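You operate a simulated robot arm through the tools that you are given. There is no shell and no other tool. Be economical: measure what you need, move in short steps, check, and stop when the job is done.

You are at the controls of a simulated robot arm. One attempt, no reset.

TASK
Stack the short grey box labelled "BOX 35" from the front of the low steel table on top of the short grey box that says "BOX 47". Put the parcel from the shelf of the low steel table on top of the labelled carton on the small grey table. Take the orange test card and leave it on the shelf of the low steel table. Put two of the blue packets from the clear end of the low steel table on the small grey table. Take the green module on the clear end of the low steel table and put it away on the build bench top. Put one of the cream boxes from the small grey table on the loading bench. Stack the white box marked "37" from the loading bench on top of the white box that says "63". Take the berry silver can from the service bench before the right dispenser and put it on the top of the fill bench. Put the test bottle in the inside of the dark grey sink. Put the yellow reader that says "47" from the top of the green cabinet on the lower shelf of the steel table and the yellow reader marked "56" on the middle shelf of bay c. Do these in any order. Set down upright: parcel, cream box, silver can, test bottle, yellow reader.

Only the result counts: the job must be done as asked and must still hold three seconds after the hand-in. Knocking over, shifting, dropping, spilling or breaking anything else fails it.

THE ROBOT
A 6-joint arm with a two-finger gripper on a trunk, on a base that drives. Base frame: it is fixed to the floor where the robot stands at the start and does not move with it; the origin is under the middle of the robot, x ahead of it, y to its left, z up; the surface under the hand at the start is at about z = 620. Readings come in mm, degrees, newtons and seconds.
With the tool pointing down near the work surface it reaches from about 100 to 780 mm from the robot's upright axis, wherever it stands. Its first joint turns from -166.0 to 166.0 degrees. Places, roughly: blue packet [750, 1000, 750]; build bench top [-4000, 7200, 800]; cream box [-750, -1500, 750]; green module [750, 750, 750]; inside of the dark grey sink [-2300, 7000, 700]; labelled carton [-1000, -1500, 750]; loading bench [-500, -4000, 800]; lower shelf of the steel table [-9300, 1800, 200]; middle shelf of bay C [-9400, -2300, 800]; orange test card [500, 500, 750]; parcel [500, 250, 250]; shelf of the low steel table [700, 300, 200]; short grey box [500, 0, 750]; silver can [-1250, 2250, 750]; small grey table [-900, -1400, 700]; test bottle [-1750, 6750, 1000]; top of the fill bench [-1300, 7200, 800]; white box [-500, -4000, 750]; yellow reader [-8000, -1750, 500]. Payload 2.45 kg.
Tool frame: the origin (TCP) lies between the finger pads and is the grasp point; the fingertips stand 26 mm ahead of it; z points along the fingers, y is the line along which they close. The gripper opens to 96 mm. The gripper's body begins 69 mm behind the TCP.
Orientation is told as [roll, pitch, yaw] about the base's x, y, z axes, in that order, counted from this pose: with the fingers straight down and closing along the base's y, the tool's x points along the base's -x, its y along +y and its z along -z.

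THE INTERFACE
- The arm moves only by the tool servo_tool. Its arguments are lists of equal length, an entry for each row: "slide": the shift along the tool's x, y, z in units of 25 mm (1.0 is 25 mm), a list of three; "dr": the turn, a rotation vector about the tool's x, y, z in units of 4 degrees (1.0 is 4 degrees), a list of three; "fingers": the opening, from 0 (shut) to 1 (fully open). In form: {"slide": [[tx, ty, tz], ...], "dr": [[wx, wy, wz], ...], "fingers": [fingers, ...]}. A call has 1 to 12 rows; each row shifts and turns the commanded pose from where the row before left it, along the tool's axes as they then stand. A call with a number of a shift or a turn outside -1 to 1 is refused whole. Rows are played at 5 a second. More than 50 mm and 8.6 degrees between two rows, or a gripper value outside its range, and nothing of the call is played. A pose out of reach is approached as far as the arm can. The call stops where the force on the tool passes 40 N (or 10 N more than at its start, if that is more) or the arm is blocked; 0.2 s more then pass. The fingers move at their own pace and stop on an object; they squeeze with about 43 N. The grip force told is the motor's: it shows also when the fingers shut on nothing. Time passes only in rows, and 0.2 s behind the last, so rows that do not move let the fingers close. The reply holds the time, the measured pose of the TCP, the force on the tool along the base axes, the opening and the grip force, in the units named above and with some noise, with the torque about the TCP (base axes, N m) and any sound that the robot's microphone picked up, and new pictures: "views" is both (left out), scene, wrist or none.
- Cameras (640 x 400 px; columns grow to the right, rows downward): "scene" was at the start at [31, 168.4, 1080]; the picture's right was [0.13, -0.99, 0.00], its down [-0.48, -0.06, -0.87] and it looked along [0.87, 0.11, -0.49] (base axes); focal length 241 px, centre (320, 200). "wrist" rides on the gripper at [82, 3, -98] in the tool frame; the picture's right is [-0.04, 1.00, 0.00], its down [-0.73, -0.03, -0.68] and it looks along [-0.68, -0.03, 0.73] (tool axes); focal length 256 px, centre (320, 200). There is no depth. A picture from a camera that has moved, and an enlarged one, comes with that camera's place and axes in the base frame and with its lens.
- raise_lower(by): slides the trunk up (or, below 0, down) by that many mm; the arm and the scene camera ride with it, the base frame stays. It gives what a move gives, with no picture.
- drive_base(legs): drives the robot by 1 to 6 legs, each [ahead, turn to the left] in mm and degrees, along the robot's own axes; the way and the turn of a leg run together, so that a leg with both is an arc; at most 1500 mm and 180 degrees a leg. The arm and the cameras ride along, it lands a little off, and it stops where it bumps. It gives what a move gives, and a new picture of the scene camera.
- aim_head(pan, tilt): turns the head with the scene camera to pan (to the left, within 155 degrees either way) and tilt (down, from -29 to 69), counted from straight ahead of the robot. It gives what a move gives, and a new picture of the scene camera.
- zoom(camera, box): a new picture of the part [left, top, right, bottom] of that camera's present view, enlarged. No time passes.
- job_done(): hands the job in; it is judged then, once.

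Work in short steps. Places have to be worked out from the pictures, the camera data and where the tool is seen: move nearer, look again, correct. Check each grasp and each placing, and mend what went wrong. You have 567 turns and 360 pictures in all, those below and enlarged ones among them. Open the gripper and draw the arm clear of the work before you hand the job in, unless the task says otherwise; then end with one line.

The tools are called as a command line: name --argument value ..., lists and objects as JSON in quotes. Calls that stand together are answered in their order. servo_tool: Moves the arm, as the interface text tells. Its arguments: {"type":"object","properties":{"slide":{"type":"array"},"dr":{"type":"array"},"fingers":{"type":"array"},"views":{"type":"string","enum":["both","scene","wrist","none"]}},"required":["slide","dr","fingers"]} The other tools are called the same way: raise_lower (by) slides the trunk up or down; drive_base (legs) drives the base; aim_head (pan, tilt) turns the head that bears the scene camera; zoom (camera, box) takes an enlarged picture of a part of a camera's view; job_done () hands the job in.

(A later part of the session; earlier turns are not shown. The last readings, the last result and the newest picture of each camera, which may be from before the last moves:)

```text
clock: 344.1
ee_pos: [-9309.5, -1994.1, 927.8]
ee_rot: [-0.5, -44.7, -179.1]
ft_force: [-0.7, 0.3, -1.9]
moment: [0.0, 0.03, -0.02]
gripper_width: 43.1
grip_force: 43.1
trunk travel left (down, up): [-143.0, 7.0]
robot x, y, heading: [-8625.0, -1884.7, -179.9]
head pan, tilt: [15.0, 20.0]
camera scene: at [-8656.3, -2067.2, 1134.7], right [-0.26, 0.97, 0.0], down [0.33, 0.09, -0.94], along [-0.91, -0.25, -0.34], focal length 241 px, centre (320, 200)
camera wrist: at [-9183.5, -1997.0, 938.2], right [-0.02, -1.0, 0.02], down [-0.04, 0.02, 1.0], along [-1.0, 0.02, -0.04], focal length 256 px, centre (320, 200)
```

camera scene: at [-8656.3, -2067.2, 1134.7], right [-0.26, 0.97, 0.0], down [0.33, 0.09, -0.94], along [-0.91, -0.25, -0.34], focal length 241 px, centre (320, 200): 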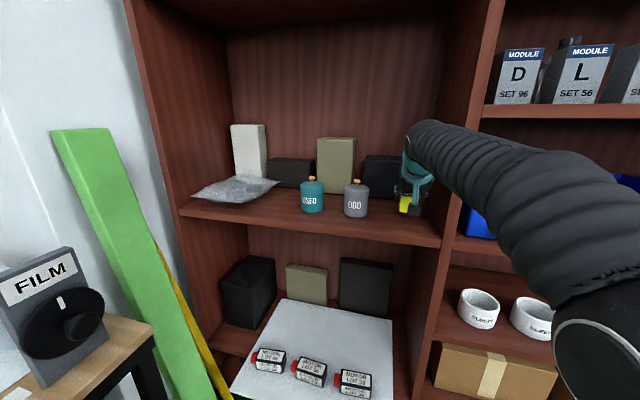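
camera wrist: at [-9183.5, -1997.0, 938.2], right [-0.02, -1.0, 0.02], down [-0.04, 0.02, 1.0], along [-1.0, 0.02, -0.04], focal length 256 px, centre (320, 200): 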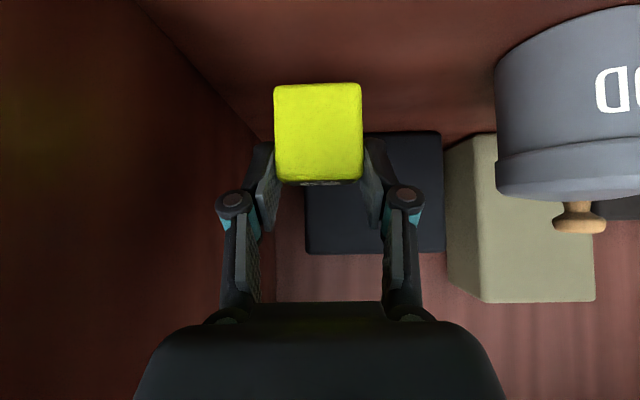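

Clear on both sides. Lower with small steps until contact.

servo_tool --slide '[[0.3, 0, 0.3], [0.2, 0, 0.2], [0.08, 0, 0.08], [0.08, 0, 0.08], [0.08, 0, 0.08], [0.08, 0, 0.08], [0.08, 0, 0.08], [0.08, 0, 0.08]]' --dr '[[0, 0, 0], [0, 0, 0], [0, 0, 0], [0, 0, 0], [0, 0, 0], [0, 0, 0], [0, 0, 0], [0, 0, 0]]' --fingers '[0, 0, 0, 0, 0, 0, 0, 0]' --views "wrist"

```text
clock: 345.9
ee_pos: [-9309.3, -1994.5, 898.4]
ee_rot: [-0.4, -45.4, -179.1]
ft_force: [0.1, -0.5, 33.6]
moment: [-0.06, 0.69, -0.05]
gripper_width: 43.7
grip_force: 42.9
trunk travel left (down, up): [-143.0, 7.0]
robot x, y, heading: [-8627.8, -1883.4, -179.9]
head pan, tilt: [15.0, 20.0]
camera wrist: at [-9181.8, -1995.5, 908.7], right [-0.02, -1.0, 0.02], down [-0.03, 0.02, 1.0], along [-1.0, 0.02, -0.03], focal length 256 px, centre (320, 200)
```

wrist: 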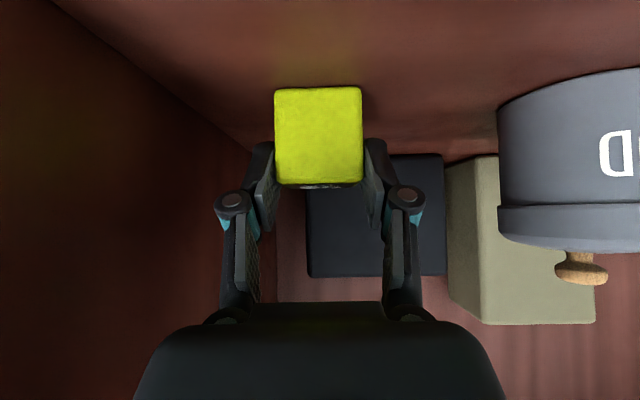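

Contact at z≈898. Ease, release, retreat.

servo_tool --slide '[[-0.05, 0, -0.05], [0, 0, 0], [0, 0, 0], [0, 0, -1], [0, 0, -1], [0, 0, -1]]' --dr '[[0, 0, 0], [0, 0, 0], [0, 0, 0], [0, 0, 0], [0, 0, 0], [0, 0, 0]]' --fingers '[0, 0.7, 0.7, 0.7, 0.7, 0.7]' --views "wrist"

```text
clock: 347.3
ee_pos: [-9257.0, -1994.4, 948.7]
ee_rot: [-0.5, -44.7, -179.1]
ft_force: [0.1, -0.6, 0.3]
moment: [-0.02, 0.01, -0.03]
gripper_width: 67.1
grip_force: 0.1
trunk travel left (down, up): [-143.0, 7.0]
robot x, y, heading: [-8629.8, -1882.6, -179.9]
head pan, tilt: [15.0, 20.0]
camera wrist: at [-9130.9, -1997.6, 959.6], right [-0.02, -1.0, 0.02], down [-0.04, 0.02, 1.0], along [-1.0, 0.02, -0.04], focal length 256 px, centre (320, 200)
```

wrist: 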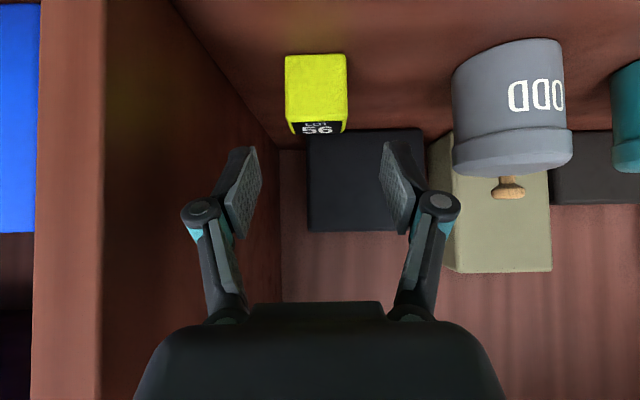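

56 stands upright on bay C's middle shelf. Back out and return the same way for reader 47.

drive_base --legs '[[-220, 0], [0, -44], [-325, 0], [0, 44], [-1170, 0], [0, -90]]'

drive_base --legs '[[640, 0], [0, 90]]'

```text
clock: 349.0
ee_pos: [-9056.2, -2002.0, 949.9]
ee_rot: [-0.5, -45.0, -178.4]
ft_force: [0.0, 0.3, 0.5]
moment: [0.02, 0.03, 0.03]
gripper_width: 67.3
grip_force: 0.0
trunk travel left (down, up): [-143.0, 7.0]
robot x, y, heading: [-8427.4, -1883.6, -179.4]
head pan, tilt: [15.0, 20.0]
stopped in leg 1: the robot was blocked; the commanded pose is now the measured one
camera scene: at [-8455.5, -2068.7, 1134.7], right [-0.27, 0.96, 0.0], down [0.33, 0.09, -0.94], along [-0.9, -0.25, -0.34], focal length 241 px, centre (320, 200)
```

scene: 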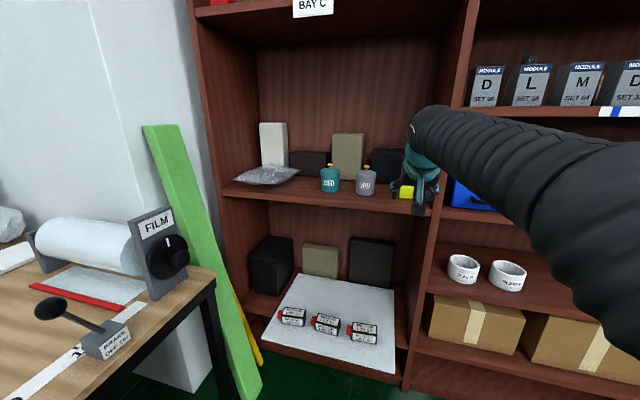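

```text
clock: 351.4
ee_pos: [-9447.9, -2010.2, 948.2]
ee_rot: [-0.2, -43.8, -178.6]
ft_force: [10.8, 2.8, 3.5]
moment: [0.14, 0.04, -0.23]
gripper_width: 75.2
grip_force: 4.9
trunk travel left (down, up): [-143.0, 7.0]
robot x, y, heading: [-8825.8, -1891.6, -178.8]
head pan, tilt: [15.0, 20.0]
stopped in leg 1: the force on the tool passed its limit at 117 N (the readings are from after the stop); the commanded pose is now the measured one
camera scene: at [-8852.2, -2074.5, 1134.9], right [-0.28, 0.96, 0.0], down [0.33, 0.09, -0.94], along [-0.9, -0.26, -0.34], focal length 241 px, centre (320, 200)
```

scene: 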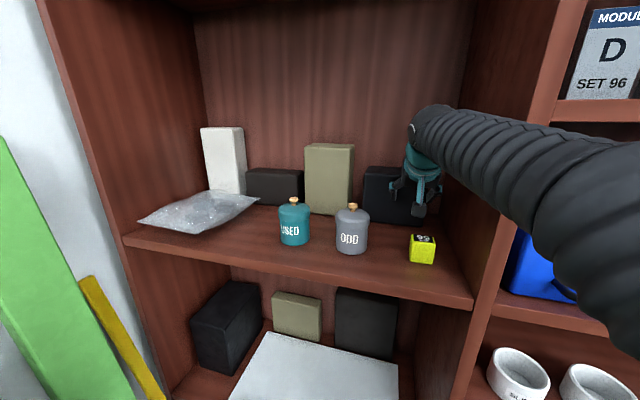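

My chained drive was a mistake: the base bumped behind (leg 1) and then pushed the hand into the bay. The reader still stands; I back off straight and inspect the dark block.

drive_base --legs '[[-260, 0]]'

zoom --camera "scene" --box '[180, 90, 480, 280]'

```text
clock: 353.3
ee_pos: [-9188.9, -2008.8, 948.8]
ee_rot: [-0.3, -43.7, -178.3]
ft_force: [-0.2, -0.1, -1.3]
moment: [-0.01, -0.03, 0.03]
gripper_width: 67.2
grip_force: 0.0
trunk travel left (down, up): [-143.0, 7.0]
robot x, y, heading: [-8567.8, -1888.2, -178.7]
head pan, tilt: [15.0, 20.0]
camera scene: at [-8592.2, -2069.2, 1134.7], right [-0.28, 0.96, 0.0], down [0.33, 0.1, -0.94], along [-0.9, -0.27, -0.34], focal length 241 px, centre (320, 200)
```

scene: 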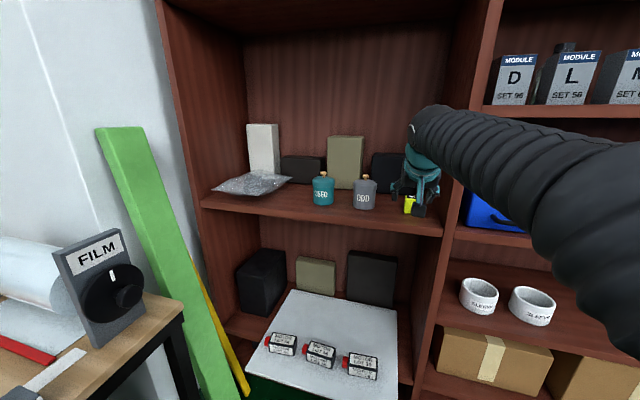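

```text
2.11 times, centred on (330, 185) of scene
camera zoom: at [-8592.2, -2069.2, 1134.7], right [-0.28, 0.96, 0.0], down [0.33, 0.1, -0.94], along [-0.9, -0.27, -0.34], focal length 507 px, centre (299, 232)
```

zoom: 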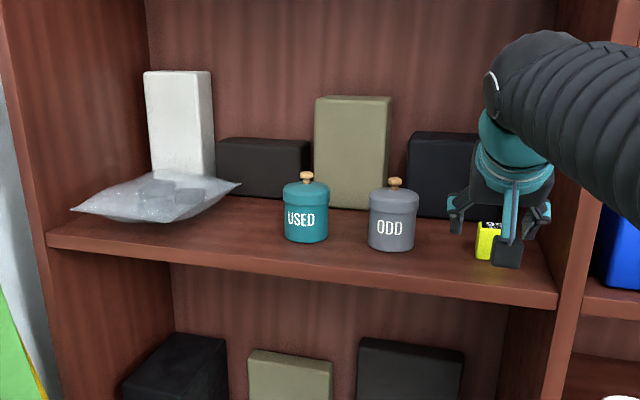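

servo_tool --slide '[[0, 0, 0]]' --dr '[[0, -0.3, 0]]' --fingers '[0.7]' --views "wrist"

```text
clock: 353.7
ee_pos: [-9189.6, -2009.0, 947.5]
ee_rot: [-0.2, -45.1, -178.3]
ft_force: [0.4, 0.3, 0.0]
moment: [-0.01, -0.01, -0.01]
gripper_width: 67.3
grip_force: 0.1
trunk travel left (down, up): [-143.0, 7.0]
robot x, y, heading: [-8568.6, -1888.6, -178.5]
head pan, tilt: [15.0, 20.0]
camera wrist: at [-9062.5, -2009.2, 957.8], right [0.0, -1.0, 0.03], down [-0.04, 0.03, 1.0], along [-1.0, 0.0, -0.04], focal length 256 px, centre (320, 200)
```

wrist: 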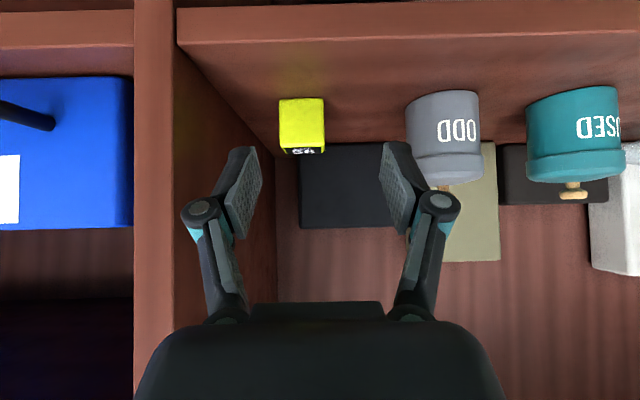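

Nothing in the bay shifted. I retrace carefully, one drive call at a time: robot radius ≈267, so I use y≈-2132 in the corridor.

drive_base --legs '[[-100, 0], [0, -73.7], [-256, 0], [0, 72.5]]'

```text
clock: 356.6
ee_pos: [-9071.3, -1616.5, 947.4]
ee_rot: [-0.1, -44.9, 147.0]
ft_force: [-0.3, 0.3, -0.2]
moment: [0.0, 0.01, -0.02]
gripper_width: 67.2
grip_force: 0.1
trunk travel left (down, up): [-143.0, 7.0]
robot x, y, heading: [-8494.0, -1875.0, 154.8]
head pan, tilt: [15.0, 20.0]
stopped in leg 2: the robot was blocked; the commanded pose is now the measured one
camera scene: at [-8598.0, -2026.5, 1134.7], right [0.18, 0.98, 0.0], down [0.34, -0.06, -0.94], along [-0.92, 0.17, -0.34], focal length 241 px, centre (320, 200)
```

scene: 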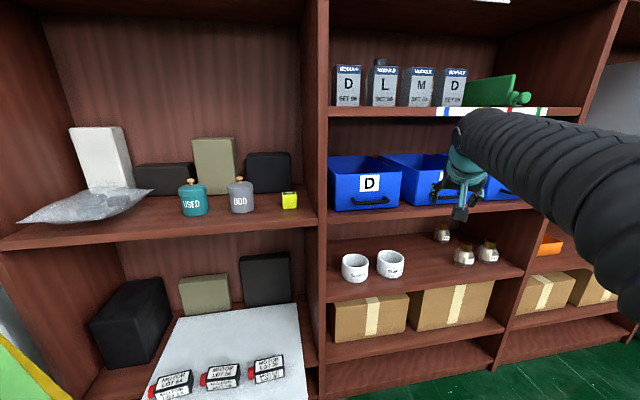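

The base is rectangular (~534×434) and its rear corner touched the cabinet. I retract the arm, straighten, move 60 mm forward and then reverse diagonally.

servo_tool --slide '[[1, 0, -1], [1, 0, -1], [1, 0, -1], [1, 0, -1], [1, 0, -1], [1, 0, -1], [1, 0, -1]]' --dr '[[0, 0, 0], [0, 0, 0], [0, 0, 0], [0, 0, 0], [0, 0, 0], [0, 0, 0], [0, 0, 0]]' --fingers '[0.7, 0.7, 0.7, 0.7, 0.7, 0.7, 0.7]' --views "none"

drive_base --legs '[[0, 25.2], [60, 0], [0, -57.5], [-305, 0], [0, 57.5]]'

```text
clock: 358.2
ee_pos: [-8863.6, -1753.9, 947.9]
ee_rot: [-0.2, -44.8, 147.2]
ft_force: [-0.3, -0.6, -0.2]
moment: [-0.04, 0.0, -0.02]
gripper_width: 67.1
grip_force: 0.2
trunk travel left (down, up): [-143.0, 7.0]
robot x, y, heading: [-8496.2, -1873.0, 154.6]
head pan, tilt: [15.0, 20.0]
```

```text
clock: 367.3
ee_pos: [-8776.3, -2183.6, 947.9]
ee_rot: [0.0, -45.0, 171.5]
ft_force: [-0.2, -0.5, 0.0]
moment: [0.03, 0.0, 0.02]
gripper_width: 67.2
grip_force: 0.0
trunk travel left (down, up): [-143.0, 7.0]
robot x, y, heading: [-8388.1, -2138.3, 179.2]
head pan, tilt: [15.0, 20.0]
camera scene: at [-8422.1, -2322.7, 1134.7], right [-0.24, 0.97, 0.0], down [0.33, 0.08, -0.94], along [-0.91, -0.23, -0.34], focal length 241 px, centre (320, 200)
```

scene: 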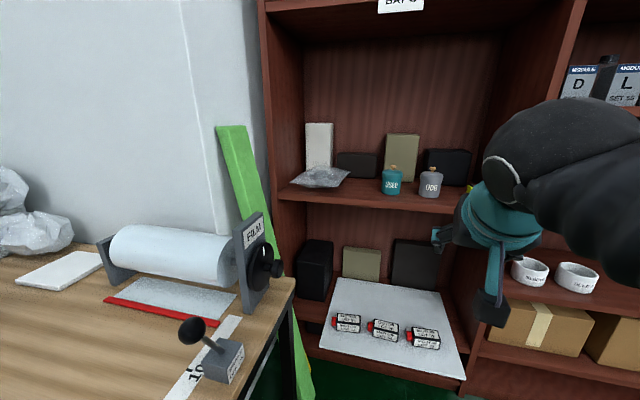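

Good. I can pick 47 from the cabinet's west side; drive to (-8646,-1973) and face east.

drive_base --legs '[[0, -31.8], [306, 0], [0, -147.4]]'

aim_head --pan 0 --tilt 35

```text
clock: 377.0
ee_pos: [-8260.3, -1926.9, 947.9]
ee_rot: [0.0, -45.1, -8.4]
ft_force: [-0.5, 0.2, 0.1]
moment: [-0.02, 0.02, 0.01]
gripper_width: 67.2
grip_force: 0.0
trunk travel left (down, up): [-143.0, 7.0]
robot x, y, heading: [-8650.3, -1970.2, -0.9]
head pan, tilt: [15.0, 20.0]
camera scene: at [-8613.9, -1789.4, 1134.7], right [0.24, -0.97, 0.0], down [-0.33, -0.08, -0.94], along [0.91, 0.23, -0.34], focal length 241 px, centre (320, 200)
```

scene: 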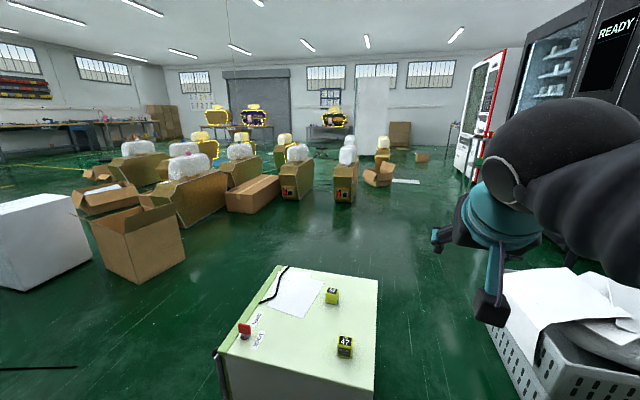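

```text
clock: 377.8
ee_pos: [-8262.5, -1926.2, 947.9]
ee_rot: [-0.2, -45.0, -8.4]
ft_force: [-0.2, -0.1, -0.5]
moment: [0.0, -0.02, 0.0]
gripper_width: 67.3
grip_force: 0.1
trunk travel left (down, up): [-143.0, 7.0]
robot x, y, heading: [-8647.2, -1975.9, -0.9]
head pan, tilt: [0.0, 35.0]
camera scene: at [-8616.1, -1813.5, 1110.9], right [-0.01, -1.0, 0.0], down [-0.57, 0.01, -0.82], along [0.82, -0.01, -0.57], focal length 241 px, centre (320, 200)
```

scene: 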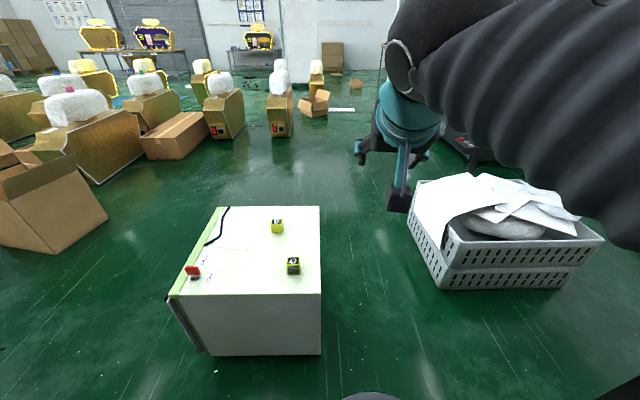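

47 stands near (-8099,-1729). Turn the tool to yaw ≈12° and shift left.

servo_tool --slide '[[0, 1, 0], [0, 1, 0], [0, 1, 0], [0, 1, 0], [0, 1, 0], [0, 1, 0], [0, 0.6, 0.5]]' --dr '[[-0.74, 0, -0.74], [-0.74, 0, -0.74], [-0.74, 0, -0.74], [-0.74, 0, -0.74], [-0.74, 0, -0.74], [0, 0, 0], [0, 0, 0]]' --fingers '[0.8, 0.8, 0.8, 0.8, 0.8, 0.8, 0.8]' --views "none"

servo_tool --slide '[[0.6, 0, 1], [0.6, 0, 1], [0.6, 0, 1], [0.6, 0, 1], [0.6, 0, 1], [0.6, 0, 1], [0.6, 0, 1], [0.6, 0, 1], [0.6, 0, 1]]' --dr '[[0, 0, 0], [0, 0, 0], [0, 0, 0], [0, 0, 0], [0, 0, 0], [0, 0, 0], [0, 0, 0], [0, 0, 0], [0, 0, 0]]' --fingers '[0.8, 0.8, 0.8, 0.8, 0.8, 0.8, 0.8, 0.8, 0.8]' --views "wrist"

```text
clock: 379.4
ee_pos: [-8262.2, -1761.6, 938.1]
ee_rot: [-0.2, -44.8, 12.6]
ft_force: [0.0, 0.4, -0.5]
moment: [0.02, -0.01, -0.01]
gripper_width: 77.0
grip_force: 0.2
trunk travel left (down, up): [-143.0, 7.0]
robot x, y, heading: [-8646.6, -1969.8, -1.2]
head pan, tilt: [0.0, 35.0]
```

```text
clock: 381.4
ee_pos: [-8199.4, -1748.8, 683.5]
ee_rot: [-0.1, -44.9, 12.6]
ft_force: [0.6, -0.1, 0.3]
moment: [0.01, 0.02, 0.0]
gripper_width: 76.8
grip_force: 0.0
trunk travel left (down, up): [-143.0, 7.0]
robot x, y, heading: [-8646.3, -1970.3, -0.8]
head pan, tilt: [0.0, 35.0]
camera wrist: at [-8325.0, -1772.7, 693.8], right [-0.19, 0.98, 0.03], down [0.04, -0.02, 1.0], along [0.98, 0.19, -0.04], focal length 256 px, centre (320, 200)
```

wrist: 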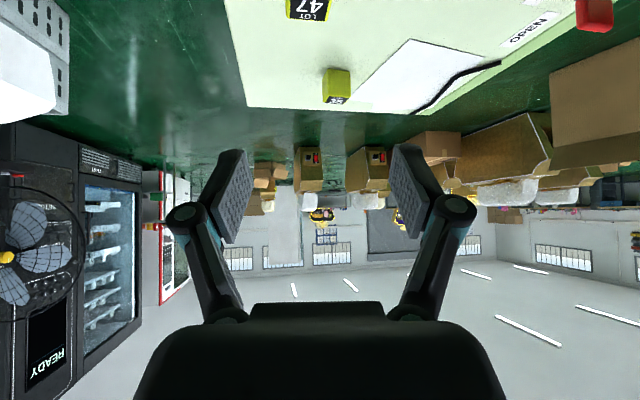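

servo_tool --slide '[[0.85, 0, 0.85], [0.85, 0, 0.85], [0.85, 0, 0.85]]' --dr '[[0, 0, 0], [0, 0, 0], [0, 0, 0]]' --fingers '[0.8, 0.8, 0.8]' --views "wrist"

```text
clock: 382.2
ee_pos: [-8200.2, -1747.6, 593.4]
ee_rot: [-0.1, -44.8, 12.5]
ft_force: [1.0, 0.1, 0.5]
moment: [0.02, 0.01, -0.04]
gripper_width: 76.8
grip_force: 0.1
trunk travel left (down, up): [-143.0, 7.0]
robot x, y, heading: [-8646.3, -1969.6, -1.0]
head pan, tilt: [0.0, 35.0]
camera wrist: at [-8325.1, -1773.1, 603.6], right [-0.19, 0.98, 0.03], down [0.04, -0.02, 1.0], along [0.98, 0.19, -0.04], focal length 256 px, centre (320, 200)
```

wrist: 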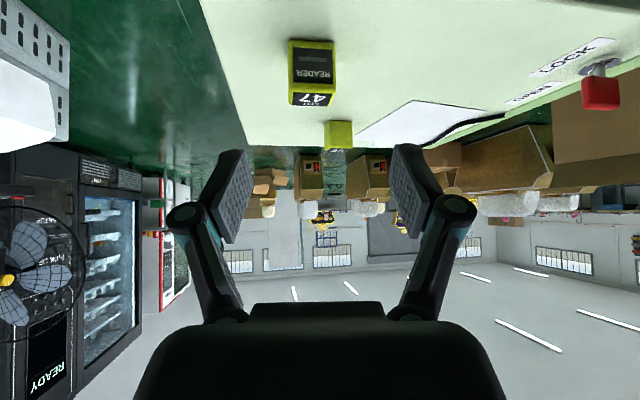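

47 faces me squarely. Advance along the tool axis 148 mm and grip.

servo_tool --slide '[[0, -0.15, 1], [0, -0.14, 1], [0, 0, 1], [0, 0, 1], [0, 0, 1], [0, 0, 0.9], [0, 0, 0], [0, 0, 0], [0, 0, 0]]' --dr '[[0, 0, 0], [0, 0, 0], [0, 0, 0], [0, 0, 0], [0, 0, 0], [0, 0, 0], [0, 0, 0], [0, 0, 0], [0, 0, 0]]' --fingers '[0.8, 0.8, 0.8, 0.8, 0.8, 0.8, 0, 0, 0]' --views "wrist"

```text
clock: 384.2
ee_pos: [-8094.2, -1732.8, 490.7]
ee_rot: [-0.2, -45.0, 12.4]
ft_force: [1.0, 0.6, 1.9]
moment: [0.08, -0.05, -0.02]
gripper_width: 42.9
grip_force: 43.0
trunk travel left (down, up): [-143.0, 7.0]
robot x, y, heading: [-8646.3, -1970.1, -0.7]
head pan, tilt: [0.0, 35.0]
camera wrist: at [-8220.1, -1757.5, 500.5], right [-0.19, 0.98, 0.03], down [0.04, -0.02, 1.0], along [0.98, 0.19, -0.04], focal length 256 px, centre (320, 200)
```

wrist: 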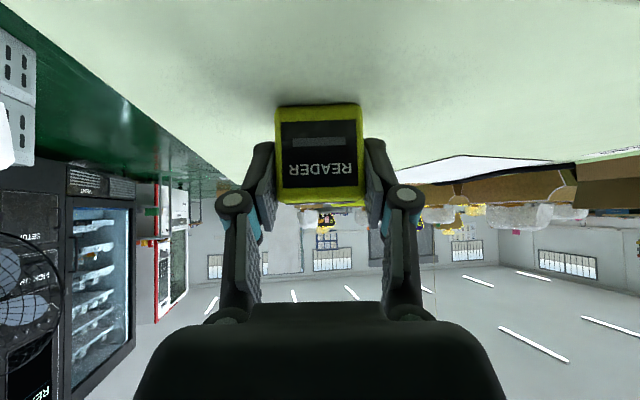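

Gripped. Lift, retract and look north-west for the steel table.

servo_tool --slide '[[-0.7, 0, -0.7], [-1, 0, -1], [-1, 0, -1], [-1, 0, -1], [-1, 0, -1], [-1, 0, -1], [-0.5, 0, -1], [0, 0, -1], [0.5, 0, -1], [1, 0, -1]]' --dr '[[0, 0, 0], [0, 0, 0], [0, 0, 0], [0, 0, 0], [0, 0, 0], [0, 0, 0], [0, 0, 0], [0, 0, 0], [0, 0, 0], [0, 0, 0]]' --fingers '[0, 0, 0, 0, 0, 0, 0, 0, 0, 0]' --views "wrist"

aim_head --pan 110 --tilt 20

```text
clock: 386.4
ee_pos: [-8182.2, -1751.8, 743.6]
ee_rot: [0.0, -45.0, 12.5]
ft_force: [-0.7, 0.4, -1.1]
moment: [-0.02, 0.02, -0.02]
gripper_width: 43.3
grip_force: 42.7
trunk travel left (down, up): [-143.0, 7.0]
robot x, y, heading: [-8647.5, -1966.5, -0.7]
head pan, tilt: [0.0, 35.0]
camera wrist: at [-8308.1, -1776.1, 754.4], right [-0.19, 0.98, 0.03], down [0.05, -0.02, 1.0], along [0.98, 0.19, -0.04], focal length 256 px, centre (320, 200)
```

wrist: 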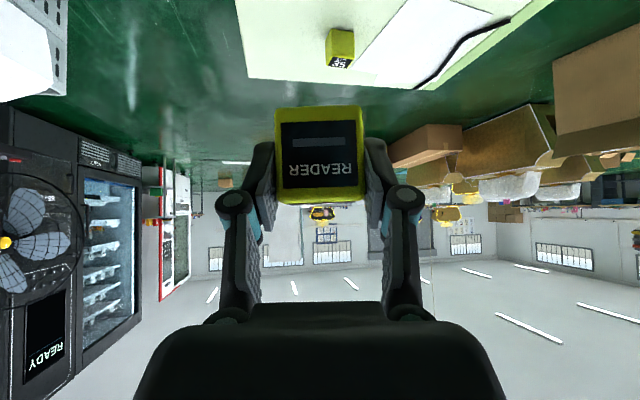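

```text
clock: 388.2
ee_pos: [-8182.6, -1750.8, 744.2]
ee_rot: [-0.1, -44.9, 12.5]
ft_force: [-1.0, 0.7, -1.5]
moment: [0.0, 0.02, 0.0]
gripper_width: 42.9
grip_force: 43.4
trunk travel left (down, up): [-143.0, 7.0]
robot x, y, heading: [-8650.2, -1970.3, -1.0]
head pan, tilt: [110.0, 20.0]
camera scene: at [-8734.6, -1724.1, 1134.7], right [0.94, 0.33, 0.0], down [0.11, -0.32, -0.94], along [-0.31, 0.89, -0.34], focal length 241 px, centre (320, 200)
```

scene: 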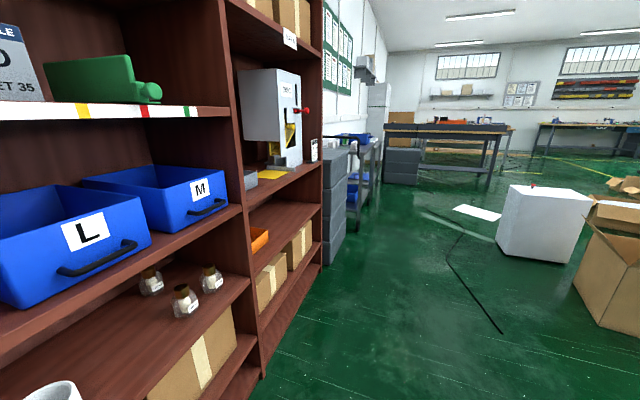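

Corridor north is free (x −9000…−7900). Turn north and drive 1500.

drive_base --legs '[[0, 86], [1500, 0]]'

aim_head --pan 35 --tilt 20

```text
clock: 399.2
ee_pos: [-8610.7, 7.5, 743.3]
ee_rot: [-0.1, -44.9, 96.0]
ft_force: [0.5, 0.2, -0.6]
moment: [-0.01, -0.01, -0.01]
gripper_width: 42.7
grip_force: 43.1
trunk travel left (down, up): [-143.0, 7.0]
robot x, y, heading: [-8443.0, -477.1, 83.0]
head pan, tilt: [110.0, 20.0]
camera scene: at [-8700.8, -539.2, 1134.7], right [-0.22, 0.98, 0.0], down [0.33, 0.08, -0.94], along [-0.92, -0.21, -0.34], focal length 241 px, centre (320, 200)
```

scene: 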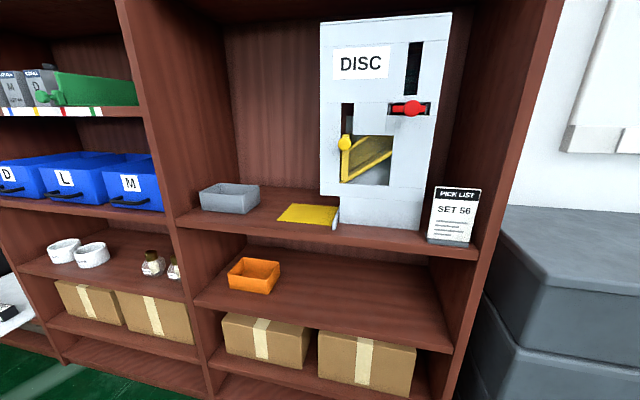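

```text
clock: 400.7
ee_pos: [-8612.4, 8.6, 744.2]
ee_rot: [0.0, -44.9, 96.1]
ft_force: [-0.5, 0.7, -1.4]
moment: [0.01, 0.01, 0.02]
gripper_width: 42.8
grip_force: 43.1
trunk travel left (down, up): [-143.0, 7.0]
robot x, y, heading: [-8447.4, -477.4, 82.9]
head pan, tilt: [35.0, 20.0]
camera scene: at [-8653.4, -436.3, 1134.7], right [0.88, 0.47, 0.0], down [0.16, -0.3, -0.94], along [-0.44, 0.83, -0.34], focal length 241 px, centre (320, 200)
```

scene: 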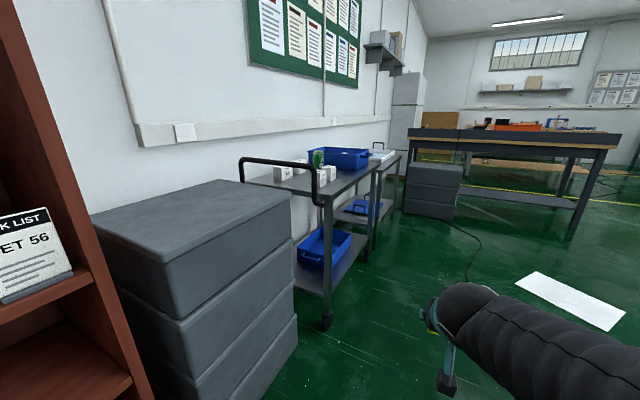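

A handled trolley starts at y≈500; the steel table should be the next one (y≈1800). Drive north 1100 and look.

drive_base --legs '[[0, 7], [1100, 0]]'

aim_head --pan 40 --tilt 25

```text
clock: 406.9
ee_pos: [-8693.2, 1063.5, 743.8]
ee_rot: [-0.1, -45.0, 104.7]
ft_force: [0.0, -0.1, -1.8]
moment: [0.02, -0.01, -0.03]
gripper_width: 42.7
grip_force: 43.0
trunk travel left (down, up): [-143.0, 7.0]
robot x, y, heading: [-8457.3, 606.5, 91.3]
head pan, tilt: [35.0, 20.0]
camera scene: at [-8668.3, 617.6, 1134.7], right [0.81, 0.59, 0.0], down [0.2, -0.28, -0.94], along [-0.56, 0.76, -0.34], focal length 241 px, centre (320, 200)
```

scene: 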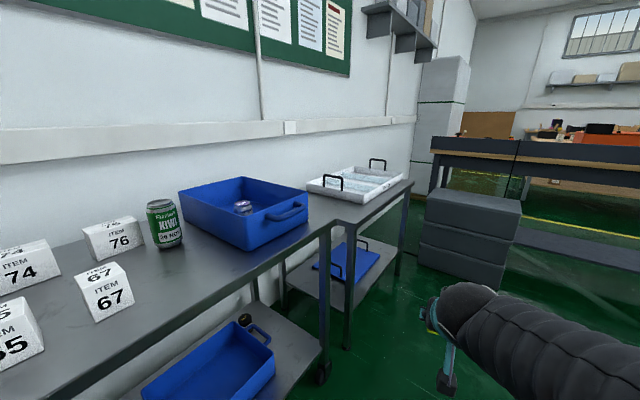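

```text
clock: 407.5
ee_pos: [-8695.1, 1062.6, 744.2]
ee_rot: [-0.1, -44.9, 104.8]
ft_force: [-0.1, 0.1, -1.2]
moment: [0.0, 0.01, 0.0]
gripper_width: 43.0
grip_force: 42.8
trunk travel left (down, up): [-143.0, 7.0]
robot x, y, heading: [-8459.4, 607.4, 91.5]
head pan, tilt: [40.0, 25.0]
camera scene: at [-8674.0, 611.8, 1126.6], right [0.75, 0.66, 0.0], down [0.28, -0.32, -0.91], along [-0.6, 0.68, -0.42], focal length 241 px, centre (320, 200)
```

scene: 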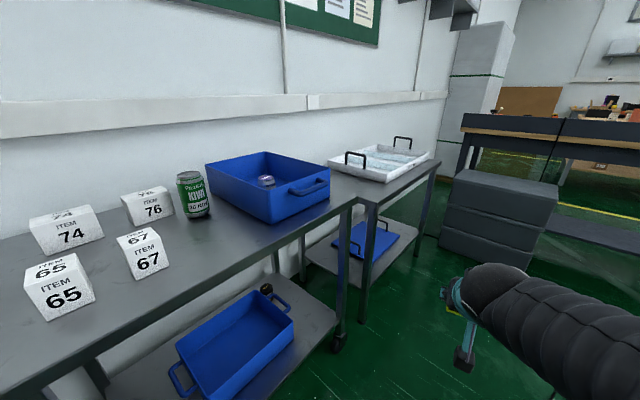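

The steel table spans y 1432…2179 (front x≈-9098), with a blue tray on its lower shelf; free shelf space near y≈1530. Drive there and face west.

drive_base --legs '[[1040, 0], [0, 88.5]]'

aim_head --pan 5 --tilt 40

```text
clock: 416.7
ee_pos: [-8939.2, 1400.5, 743.9]
ee_rot: [0.0, -44.9, -164.6]
ft_force: [0.2, 0.5, -0.7]
moment: [-0.01, -0.01, 0.02]
gripper_width: 43.2
grip_force: 43.1
trunk travel left (down, up): [-143.0, 7.0]
robot x, y, heading: [-8484.0, 1643.0, -177.8]
head pan, tilt: [40.0, 25.0]
camera scene: at [-8487.4, 1425.1, 1126.6], right [-0.67, 0.74, 0.0], down [0.31, 0.28, -0.91], along [-0.67, -0.61, -0.42], focal length 241 px, centre (320, 200)
```

scene: 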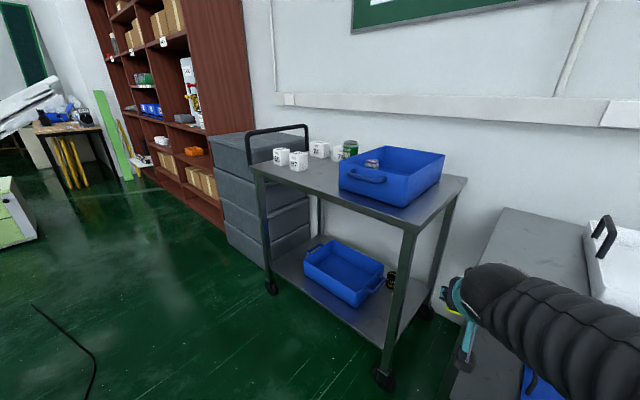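

```text
clock: 417.7
ee_pos: [-8940.1, 1399.8, 744.5]
ee_rot: [-0.2, -44.9, -164.7]
ft_force: [0.3, 0.6, -1.2]
moment: [0.01, -0.04, 0.0]
gripper_width: 43.0
grip_force: 43.3
trunk travel left (down, up): [-143.0, 7.0]
robot x, y, heading: [-8487.1, 1642.9, -177.9]
head pan, tilt: [5.0, 40.0]
camera scene: at [-8503.4, 1476.3, 1103.3], right [-0.12, 0.99, 0.0], down [0.64, 0.08, -0.77], along [-0.76, -0.09, -0.64], focal length 241 px, centre (320, 200)
```

scene: 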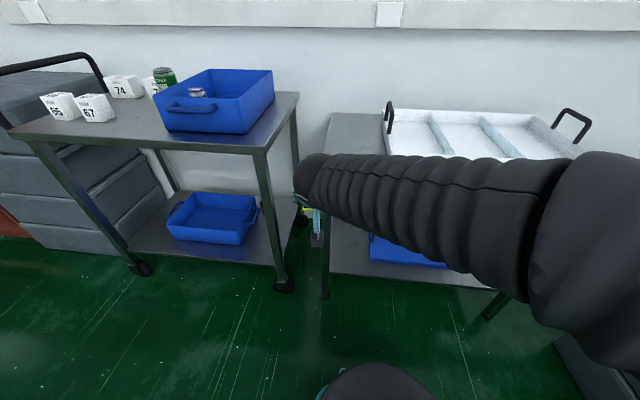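

Shelf z≈200 with free space at y≈1440–1610. Lower the trunk, square the tool to yaw 180 and centre on y≈1525.

raise_lower --by -140

servo_tool --slide '[[0, -1, 0], [0, -1, 0], [0, -1, 0], [0, -1, 0], [0, -0.7, 0], [0.6, 0, 0.6], [0.6, 0, 0.6], [0.6, 0, 0.6], [0.6, 0, 0.6], [0.6, 0, 0.6], [0.6, 0, 0.6]]' --dr '[[0.68, 0, 0.68], [0.68, 0, 0.68], [0.68, 0, 0.68], [0.68, 0, 0.68], [0, 0, 0], [0, 0, 0], [0, 0, 0], [0, 0, 0], [0, 0, 0], [0, 0, 0], [0, 0, 0]]' --fingers '[0, 0, 0, 0, 0, 0, 0, 0, 0, 0, 0]' --views "wrist"

```text
clock: 419.4
ee_pos: [-8938.4, 1401.2, 604.3]
ee_rot: [-0.2, -44.9, -164.6]
ft_force: [-0.1, -0.9, -0.5]
moment: [-0.02, 0.02, -0.01]
gripper_width: 42.8
grip_force: 43.5
trunk travel left (down, up): [-3.0, 147.0]
robot x, y, heading: [-8483.1, 1645.9, -178.0]
head pan, tilt: [5.0, 40.0]
```

```text
clock: 421.8
ee_pos: [-8955.3, 1517.3, 477.2]
ee_rot: [-0.1, -44.9, -180.0]
ft_force: [0.5, 0.1, -0.5]
moment: [0.0, -0.05, -0.03]
gripper_width: 43.0
grip_force: 43.3
trunk travel left (down, up): [-3.0, 147.0]
robot x, y, heading: [-8486.9, 1645.7, -177.9]
head pan, tilt: [5.0, 40.0]
camera wrist: at [-8828.5, 1512.6, 487.5], right [-0.03, -1.0, 0.03], down [-0.04, 0.03, 1.0], along [-1.0, 0.03, -0.04], focal length 256 px, centre (320, 200)
```

wrist: 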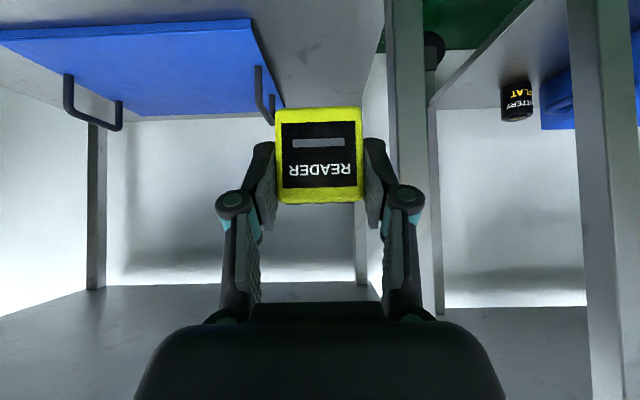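

Clear view of the shelf; the table leg is at y 1405–1450. I go down and forward.

servo_tool --slide '[[0.25, -0.07, 0.94], [0.25, -0.07, 0.94], [0.25, -0.07, 0.94], [0.25, -0.07, 0.94], [0.25, -0.07, 0.94], [0.25, -0.07, 0.94], [0.25, -0.07, 0.94]]' --dr '[[0, 0, 0], [0, 0, 0], [0, 0, 0], [0, 0, 0], [0, 0, 0], [0, 0, 0], [0, 0, 0]]' --fingers '[0, 0, 0, 0, 0, 0, 0]' --views "wrist"

```text
clock: 423.4
ee_pos: [-9039.8, 1527.5, 330.5]
ee_rot: [0.0, -45.0, -180.0]
ft_force: [-0.3, 0.3, -0.9]
moment: [-0.02, 0.0, -0.01]
gripper_width: 42.9
grip_force: 43.1
trunk travel left (down, up): [-3.0, 147.0]
robot x, y, heading: [-8484.6, 1644.3, -178.0]
head pan, tilt: [5.0, 40.0]
camera wrist: at [-8914.2, 1524.2, 341.1], right [-0.03, -1.0, 0.03], down [-0.04, 0.03, 1.0], along [-1.0, 0.03, -0.04], focal length 256 px, centre (320, 200)
```

wrist: 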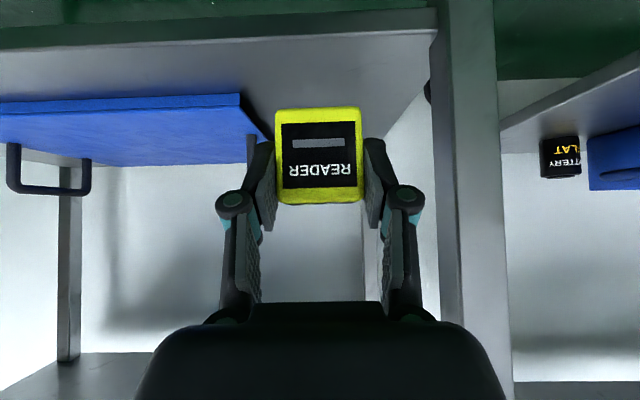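

servo_tool --slide '[[-0.5, 0, 0.9], [-0.5, 0, 0.9], [-0.3, 0, 1], [-0.1, 0, 1], [-0.1, 0, 1]]' --dr '[[0, 0, 0], [0, 0, 0], [0, 0, 0], [0, 0, 0], [0, 0, 0]]' --fingers '[0, 0, 0, 0, 0]' --views "wrist"

```text
clock: 424.6
ee_pos: [-9152.4, 1528.9, 272.0]
ee_rot: [-0.1, -44.9, 179.9]
ft_force: [-0.4, -0.5, -0.8]
moment: [-0.01, -0.03, 0.01]
gripper_width: 43.2
grip_force: 43.0
trunk travel left (down, up): [-3.0, 147.0]
robot x, y, heading: [-8484.5, 1641.1, -177.7]
head pan, tilt: [5.0, 40.0]
camera wrist: at [-9025.5, 1524.6, 282.1], right [-0.03, -1.0, 0.03], down [-0.04, 0.03, 1.0], along [-1.0, 0.03, -0.04], focal length 256 px, centre (320, 200)
```

wrist: 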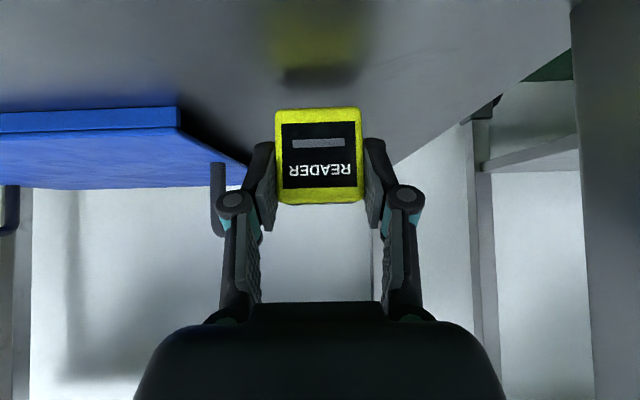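

Lower to contact.

servo_tool --slide '[[0.3, 0, 0.3], [0.2, 0, 0.2], [0.06, 0, 0.06], [0.06, 0, 0.06], [0.06, 0, 0.06], [0.06, 0, 0.06], [0.06, 0, 0.06], [0.06, 0, 0.06], [0.06, 0, 0.06]]' --dr '[[0, 0, 0], [0, 0, 0], [0, 0, 0], [0, 0, 0], [0, 0, 0], [0, 0, 0], [0, 0, 0], [0, 0, 0], [0, 0, 0]]' --fingers '[0, 0, 0, 0, 0, 0, 0, 0, 0]' --views "wrist"

```text
clock: 426.2
ee_pos: [-9154.5, 1528.6, 246.1]
ee_rot: [-0.1, -45.5, -179.9]
ft_force: [6.3, 1.0, 17.3]
moment: [-0.13, -0.15, 0.11]
gripper_width: 42.9
grip_force: 43.2
trunk travel left (down, up): [-3.0, 147.0]
robot x, y, heading: [-8481.7, 1643.1, -177.8]
head pan, tilt: [5.0, 40.0]
stopped in row 8: the force on the tool passed its limit at 44 N (the readings are from after the stop); the commanded pose is now the measured one
camera wrist: at [-9027.2, 1525.5, 255.4], right [-0.03, -1.0, 0.03], down [-0.03, 0.03, 1.0], along [-1.0, 0.03, -0.03], focal length 256 px, centre (320, 200)
```

wrist: 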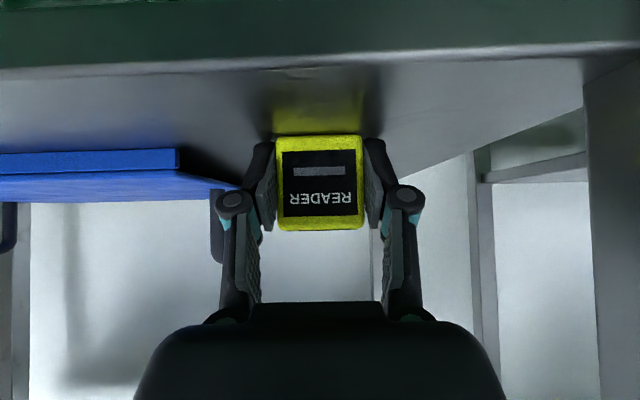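

The reader rests on the shelf (it slid up a bit in the grip). Ease up 3 mm, release, and retreat.

servo_tool --slide '[[-0.05, 0, -0.05], [0, 0, 0], [0, 0, 0], [0, 0, -0.6], [0, 0, -1], [0, 0, -1]]' --dr '[[0, 0, 0], [0, 0, 0], [0, 0, 0], [0, 0, 0], [0, 0, 0], [0, 0, 0]]' --fingers '[0, 0.65, 0.65, 0.65, 0.65, 0.65]' --views "wrist"

```text
clock: 427.6
ee_pos: [-9104.3, 1528.1, 292.6]
ee_rot: [-0.2, -45.1, -179.8]
ft_force: [0.2, 0.8, -0.1]
moment: [-0.04, -0.04, 0.01]
gripper_width: 62.5
grip_force: 0.1
trunk travel left (down, up): [-3.0, 147.0]
robot x, y, heading: [-8485.8, 1642.3, -177.7]
head pan, tilt: [5.0, 40.0]
camera wrist: at [-8977.8, 1524.2, 302.5], right [-0.03, -1.0, 0.03], down [-0.04, 0.03, 1.0], along [-1.0, 0.03, -0.04], focal length 256 px, centre (320, 200)
```

wrist: 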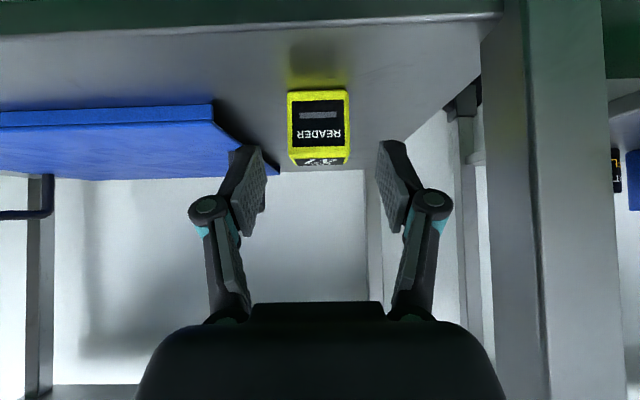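

Reader 47 stands on the steel table's lower shelf. Retract the arm and raise the trunk, then look east for the route.

servo_tool --slide '[[1, 0, -1], [1, 0, -1], [0.5, 0, -1], [0.3, 0, -1], [0, 0, -1]]' --dr '[[0, 0, 0], [0, 0, 0], [0, 0, 0], [0, 0, 0], [0, 0, 0]]' --fingers '[0.65, 0.65, 0.65, 0.65, 0.65]' --views "none"

raise_lower --by 140

servo_tool --slide '[[-0.8, 0, -1], [-0.8, 0, -1], [-0.8, 0, -1], [-0.8, 0, -1], [-0.8, 0, -1], [-0.8, 0, -1], [-0.8, 0, -1], [0, 0, -1], [0, 0, -1], [1, 0, -1], [1, 0, -1]]' --dr '[[0, 0, 0], [0, 0, 0], [0, 0, 0], [0, 0, 0], [0, 0, 0], [0, 0, 0], [0, 0, 0], [0, 0, 0], [0, 0, 0], [0, 0, 0], [0, 0, 0]]' --fingers '[0.65, 0.65, 0.65, 0.65, 0.65, 0.65, 0.65, 0.65, 0.65, 0.65, 0.65]' --views "none"

aim_head --pan -100 --tilt 15

aim_head --pan -150 --tilt 15

```text
clock: 428.8
ee_pos: [-8985.2, 1521.5, 332.0]
ee_rot: [-0.2, -45.0, -179.9]
ft_force: [0.3, -0.4, 0.2]
moment: [0.0, -0.03, 0.01]
gripper_width: 62.3
grip_force: 0.2
out of reach, approached as far as the arm can: row 5
trunk travel left (down, up): [-3.0, 147.0]
robot x, y, heading: [-8481.7, 1642.5, -177.8]
head pan, tilt: [5.0, 40.0]
```

```text
clock: 430.5
ee_pos: [-8985.3, 1521.5, 472.1]
ee_rot: [-0.2, -45.2, -179.8]
ft_force: [-0.1, -0.2, -0.3]
moment: [-0.03, -0.02, -0.02]
gripper_width: 62.7
grip_force: 0.1
trunk travel left (down, up): [-143.0, 7.0]
robot x, y, heading: [-8485.7, 1644.1, -177.8]
head pan, tilt: [5.0, 40.0]
```

```text
clock: 432.9
ee_pos: [-8853.0, 1519.2, 730.2]
ee_rot: [-0.2, -45.1, -179.9]
ft_force: [-0.1, 0.5, 0.5]
moment: [0.01, 0.03, 0.0]
gripper_width: 62.4
grip_force: 0.0
trunk travel left (down, up): [-143.0, 7.0]
robot x, y, heading: [-8490.3, 1646.6, -177.7]
head pan, tilt: [5.0, 40.0]
```

```text
clock: 434.7
ee_pos: [-8853.3, 1520.0, 728.1]
ee_rot: [-0.2, -45.2, -179.9]
ft_force: [-0.2, -0.3, -0.4]
moment: [0.01, -0.01, 0.0]
gripper_width: 62.2
grip_force: 0.1
trunk travel left (down, up): [-143.0, 7.0]
robot x, y, heading: [-8485.5, 1641.7, -178.2]
head pan, tilt: [-100.0, 15.0]
camera scene: at [-8406.2, 1579.4, 1142.8], right [0.99, -0.14, 0.0], down [-0.04, -0.26, -0.97], along [0.13, 0.96, -0.26], focal length 241 px, centre (320, 200)
```

scene: 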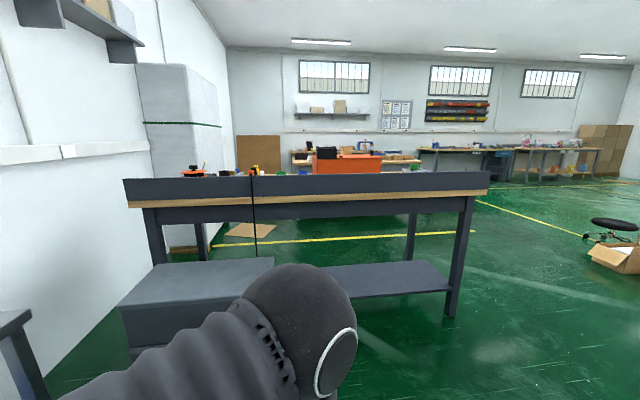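

```text
clock: 435.9
ee_pos: [-8853.2, 1519.6, 729.7]
ee_rot: [-0.2, -45.0, -180.0]
ft_force: [-0.4, -0.8, -0.4]
moment: [-0.04, 0.01, 0.0]
gripper_width: 62.4
grip_force: 0.0
trunk travel left (down, up): [-143.0, 7.0]
robot x, y, heading: [-8484.3, 1644.1, -178.1]
head pan, tilt: [-150.0, 15.0]
camera scene: at [-8339.9, 1536.6, 1142.8], right [0.53, -0.85, 0.0], down [-0.22, -0.14, -0.97], along [0.82, 0.51, -0.26], focal length 241 px, centre (320, 200)
```

scene: 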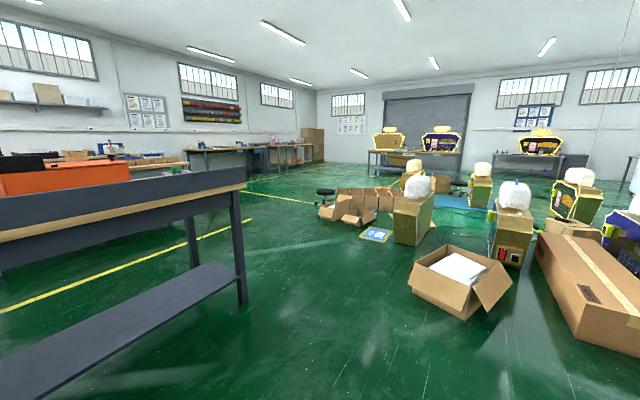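

Path: north a bit to clear the paper, then east along y≈2250 to about (-6900,2330).

drive_base --legs '[[0, -92], [500, 0], [0, -83], [1500, 0], [100, 0]]'

aim_head --pan 45 --tilt 15

```text
clock: 442.8
ee_pos: [-8590.7, 2498.5, 729.7]
ee_rot: [-0.2, -45.2, 87.9]
ft_force: [-0.2, 0.1, -0.7]
moment: [0.02, 0.0, -0.02]
gripper_width: 62.3
grip_force: 0.1
trunk travel left (down, up): [-143.0, 7.0]
robot x, y, heading: [-8485.3, 2126.3, 90.6]
head pan, tilt: [-150.0, 15.0]
stopped in leg 2: the robot was blocked; the commanded pose is now the measured one
camera scene: at [-8590.8, 1985.4, 1142.8], right [-0.86, -0.5, 0.0], down [-0.13, 0.22, -0.97], along [0.49, -0.83, -0.26], focal length 241 px, centre (320, 200)
```

scene: 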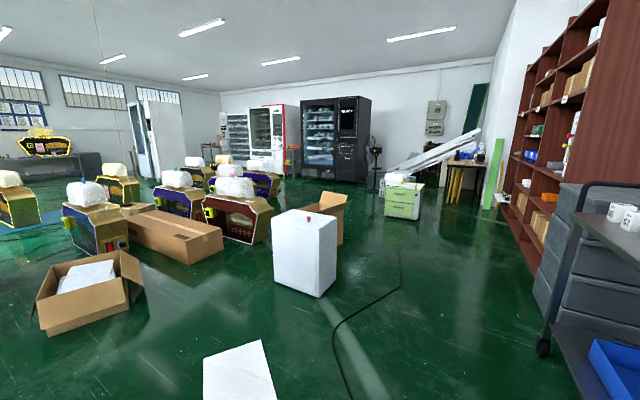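

```text
clock: 445.6
ee_pos: [-8591.1, 2500.3, 729.9]
ee_rot: [-0.2, -45.1, 87.9]
ft_force: [-0.7, -0.2, -0.3]
moment: [0.01, 0.02, 0.02]
gripper_width: 62.2
grip_force: 0.0
trunk travel left (down, up): [-143.0, 7.0]
robot x, y, heading: [-8483.1, 2127.9, 90.3]
head pan, tilt: [45.0, 15.0]
camera scene: at [-8704.1, 2132.0, 1142.8], right [0.7, 0.71, 0.0], down [0.18, -0.18, -0.97], along [-0.69, 0.68, -0.26], focal length 241 px, centre (320, 200)
```

scene: 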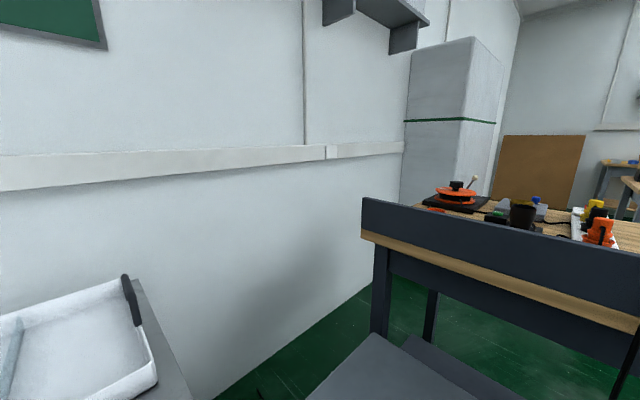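

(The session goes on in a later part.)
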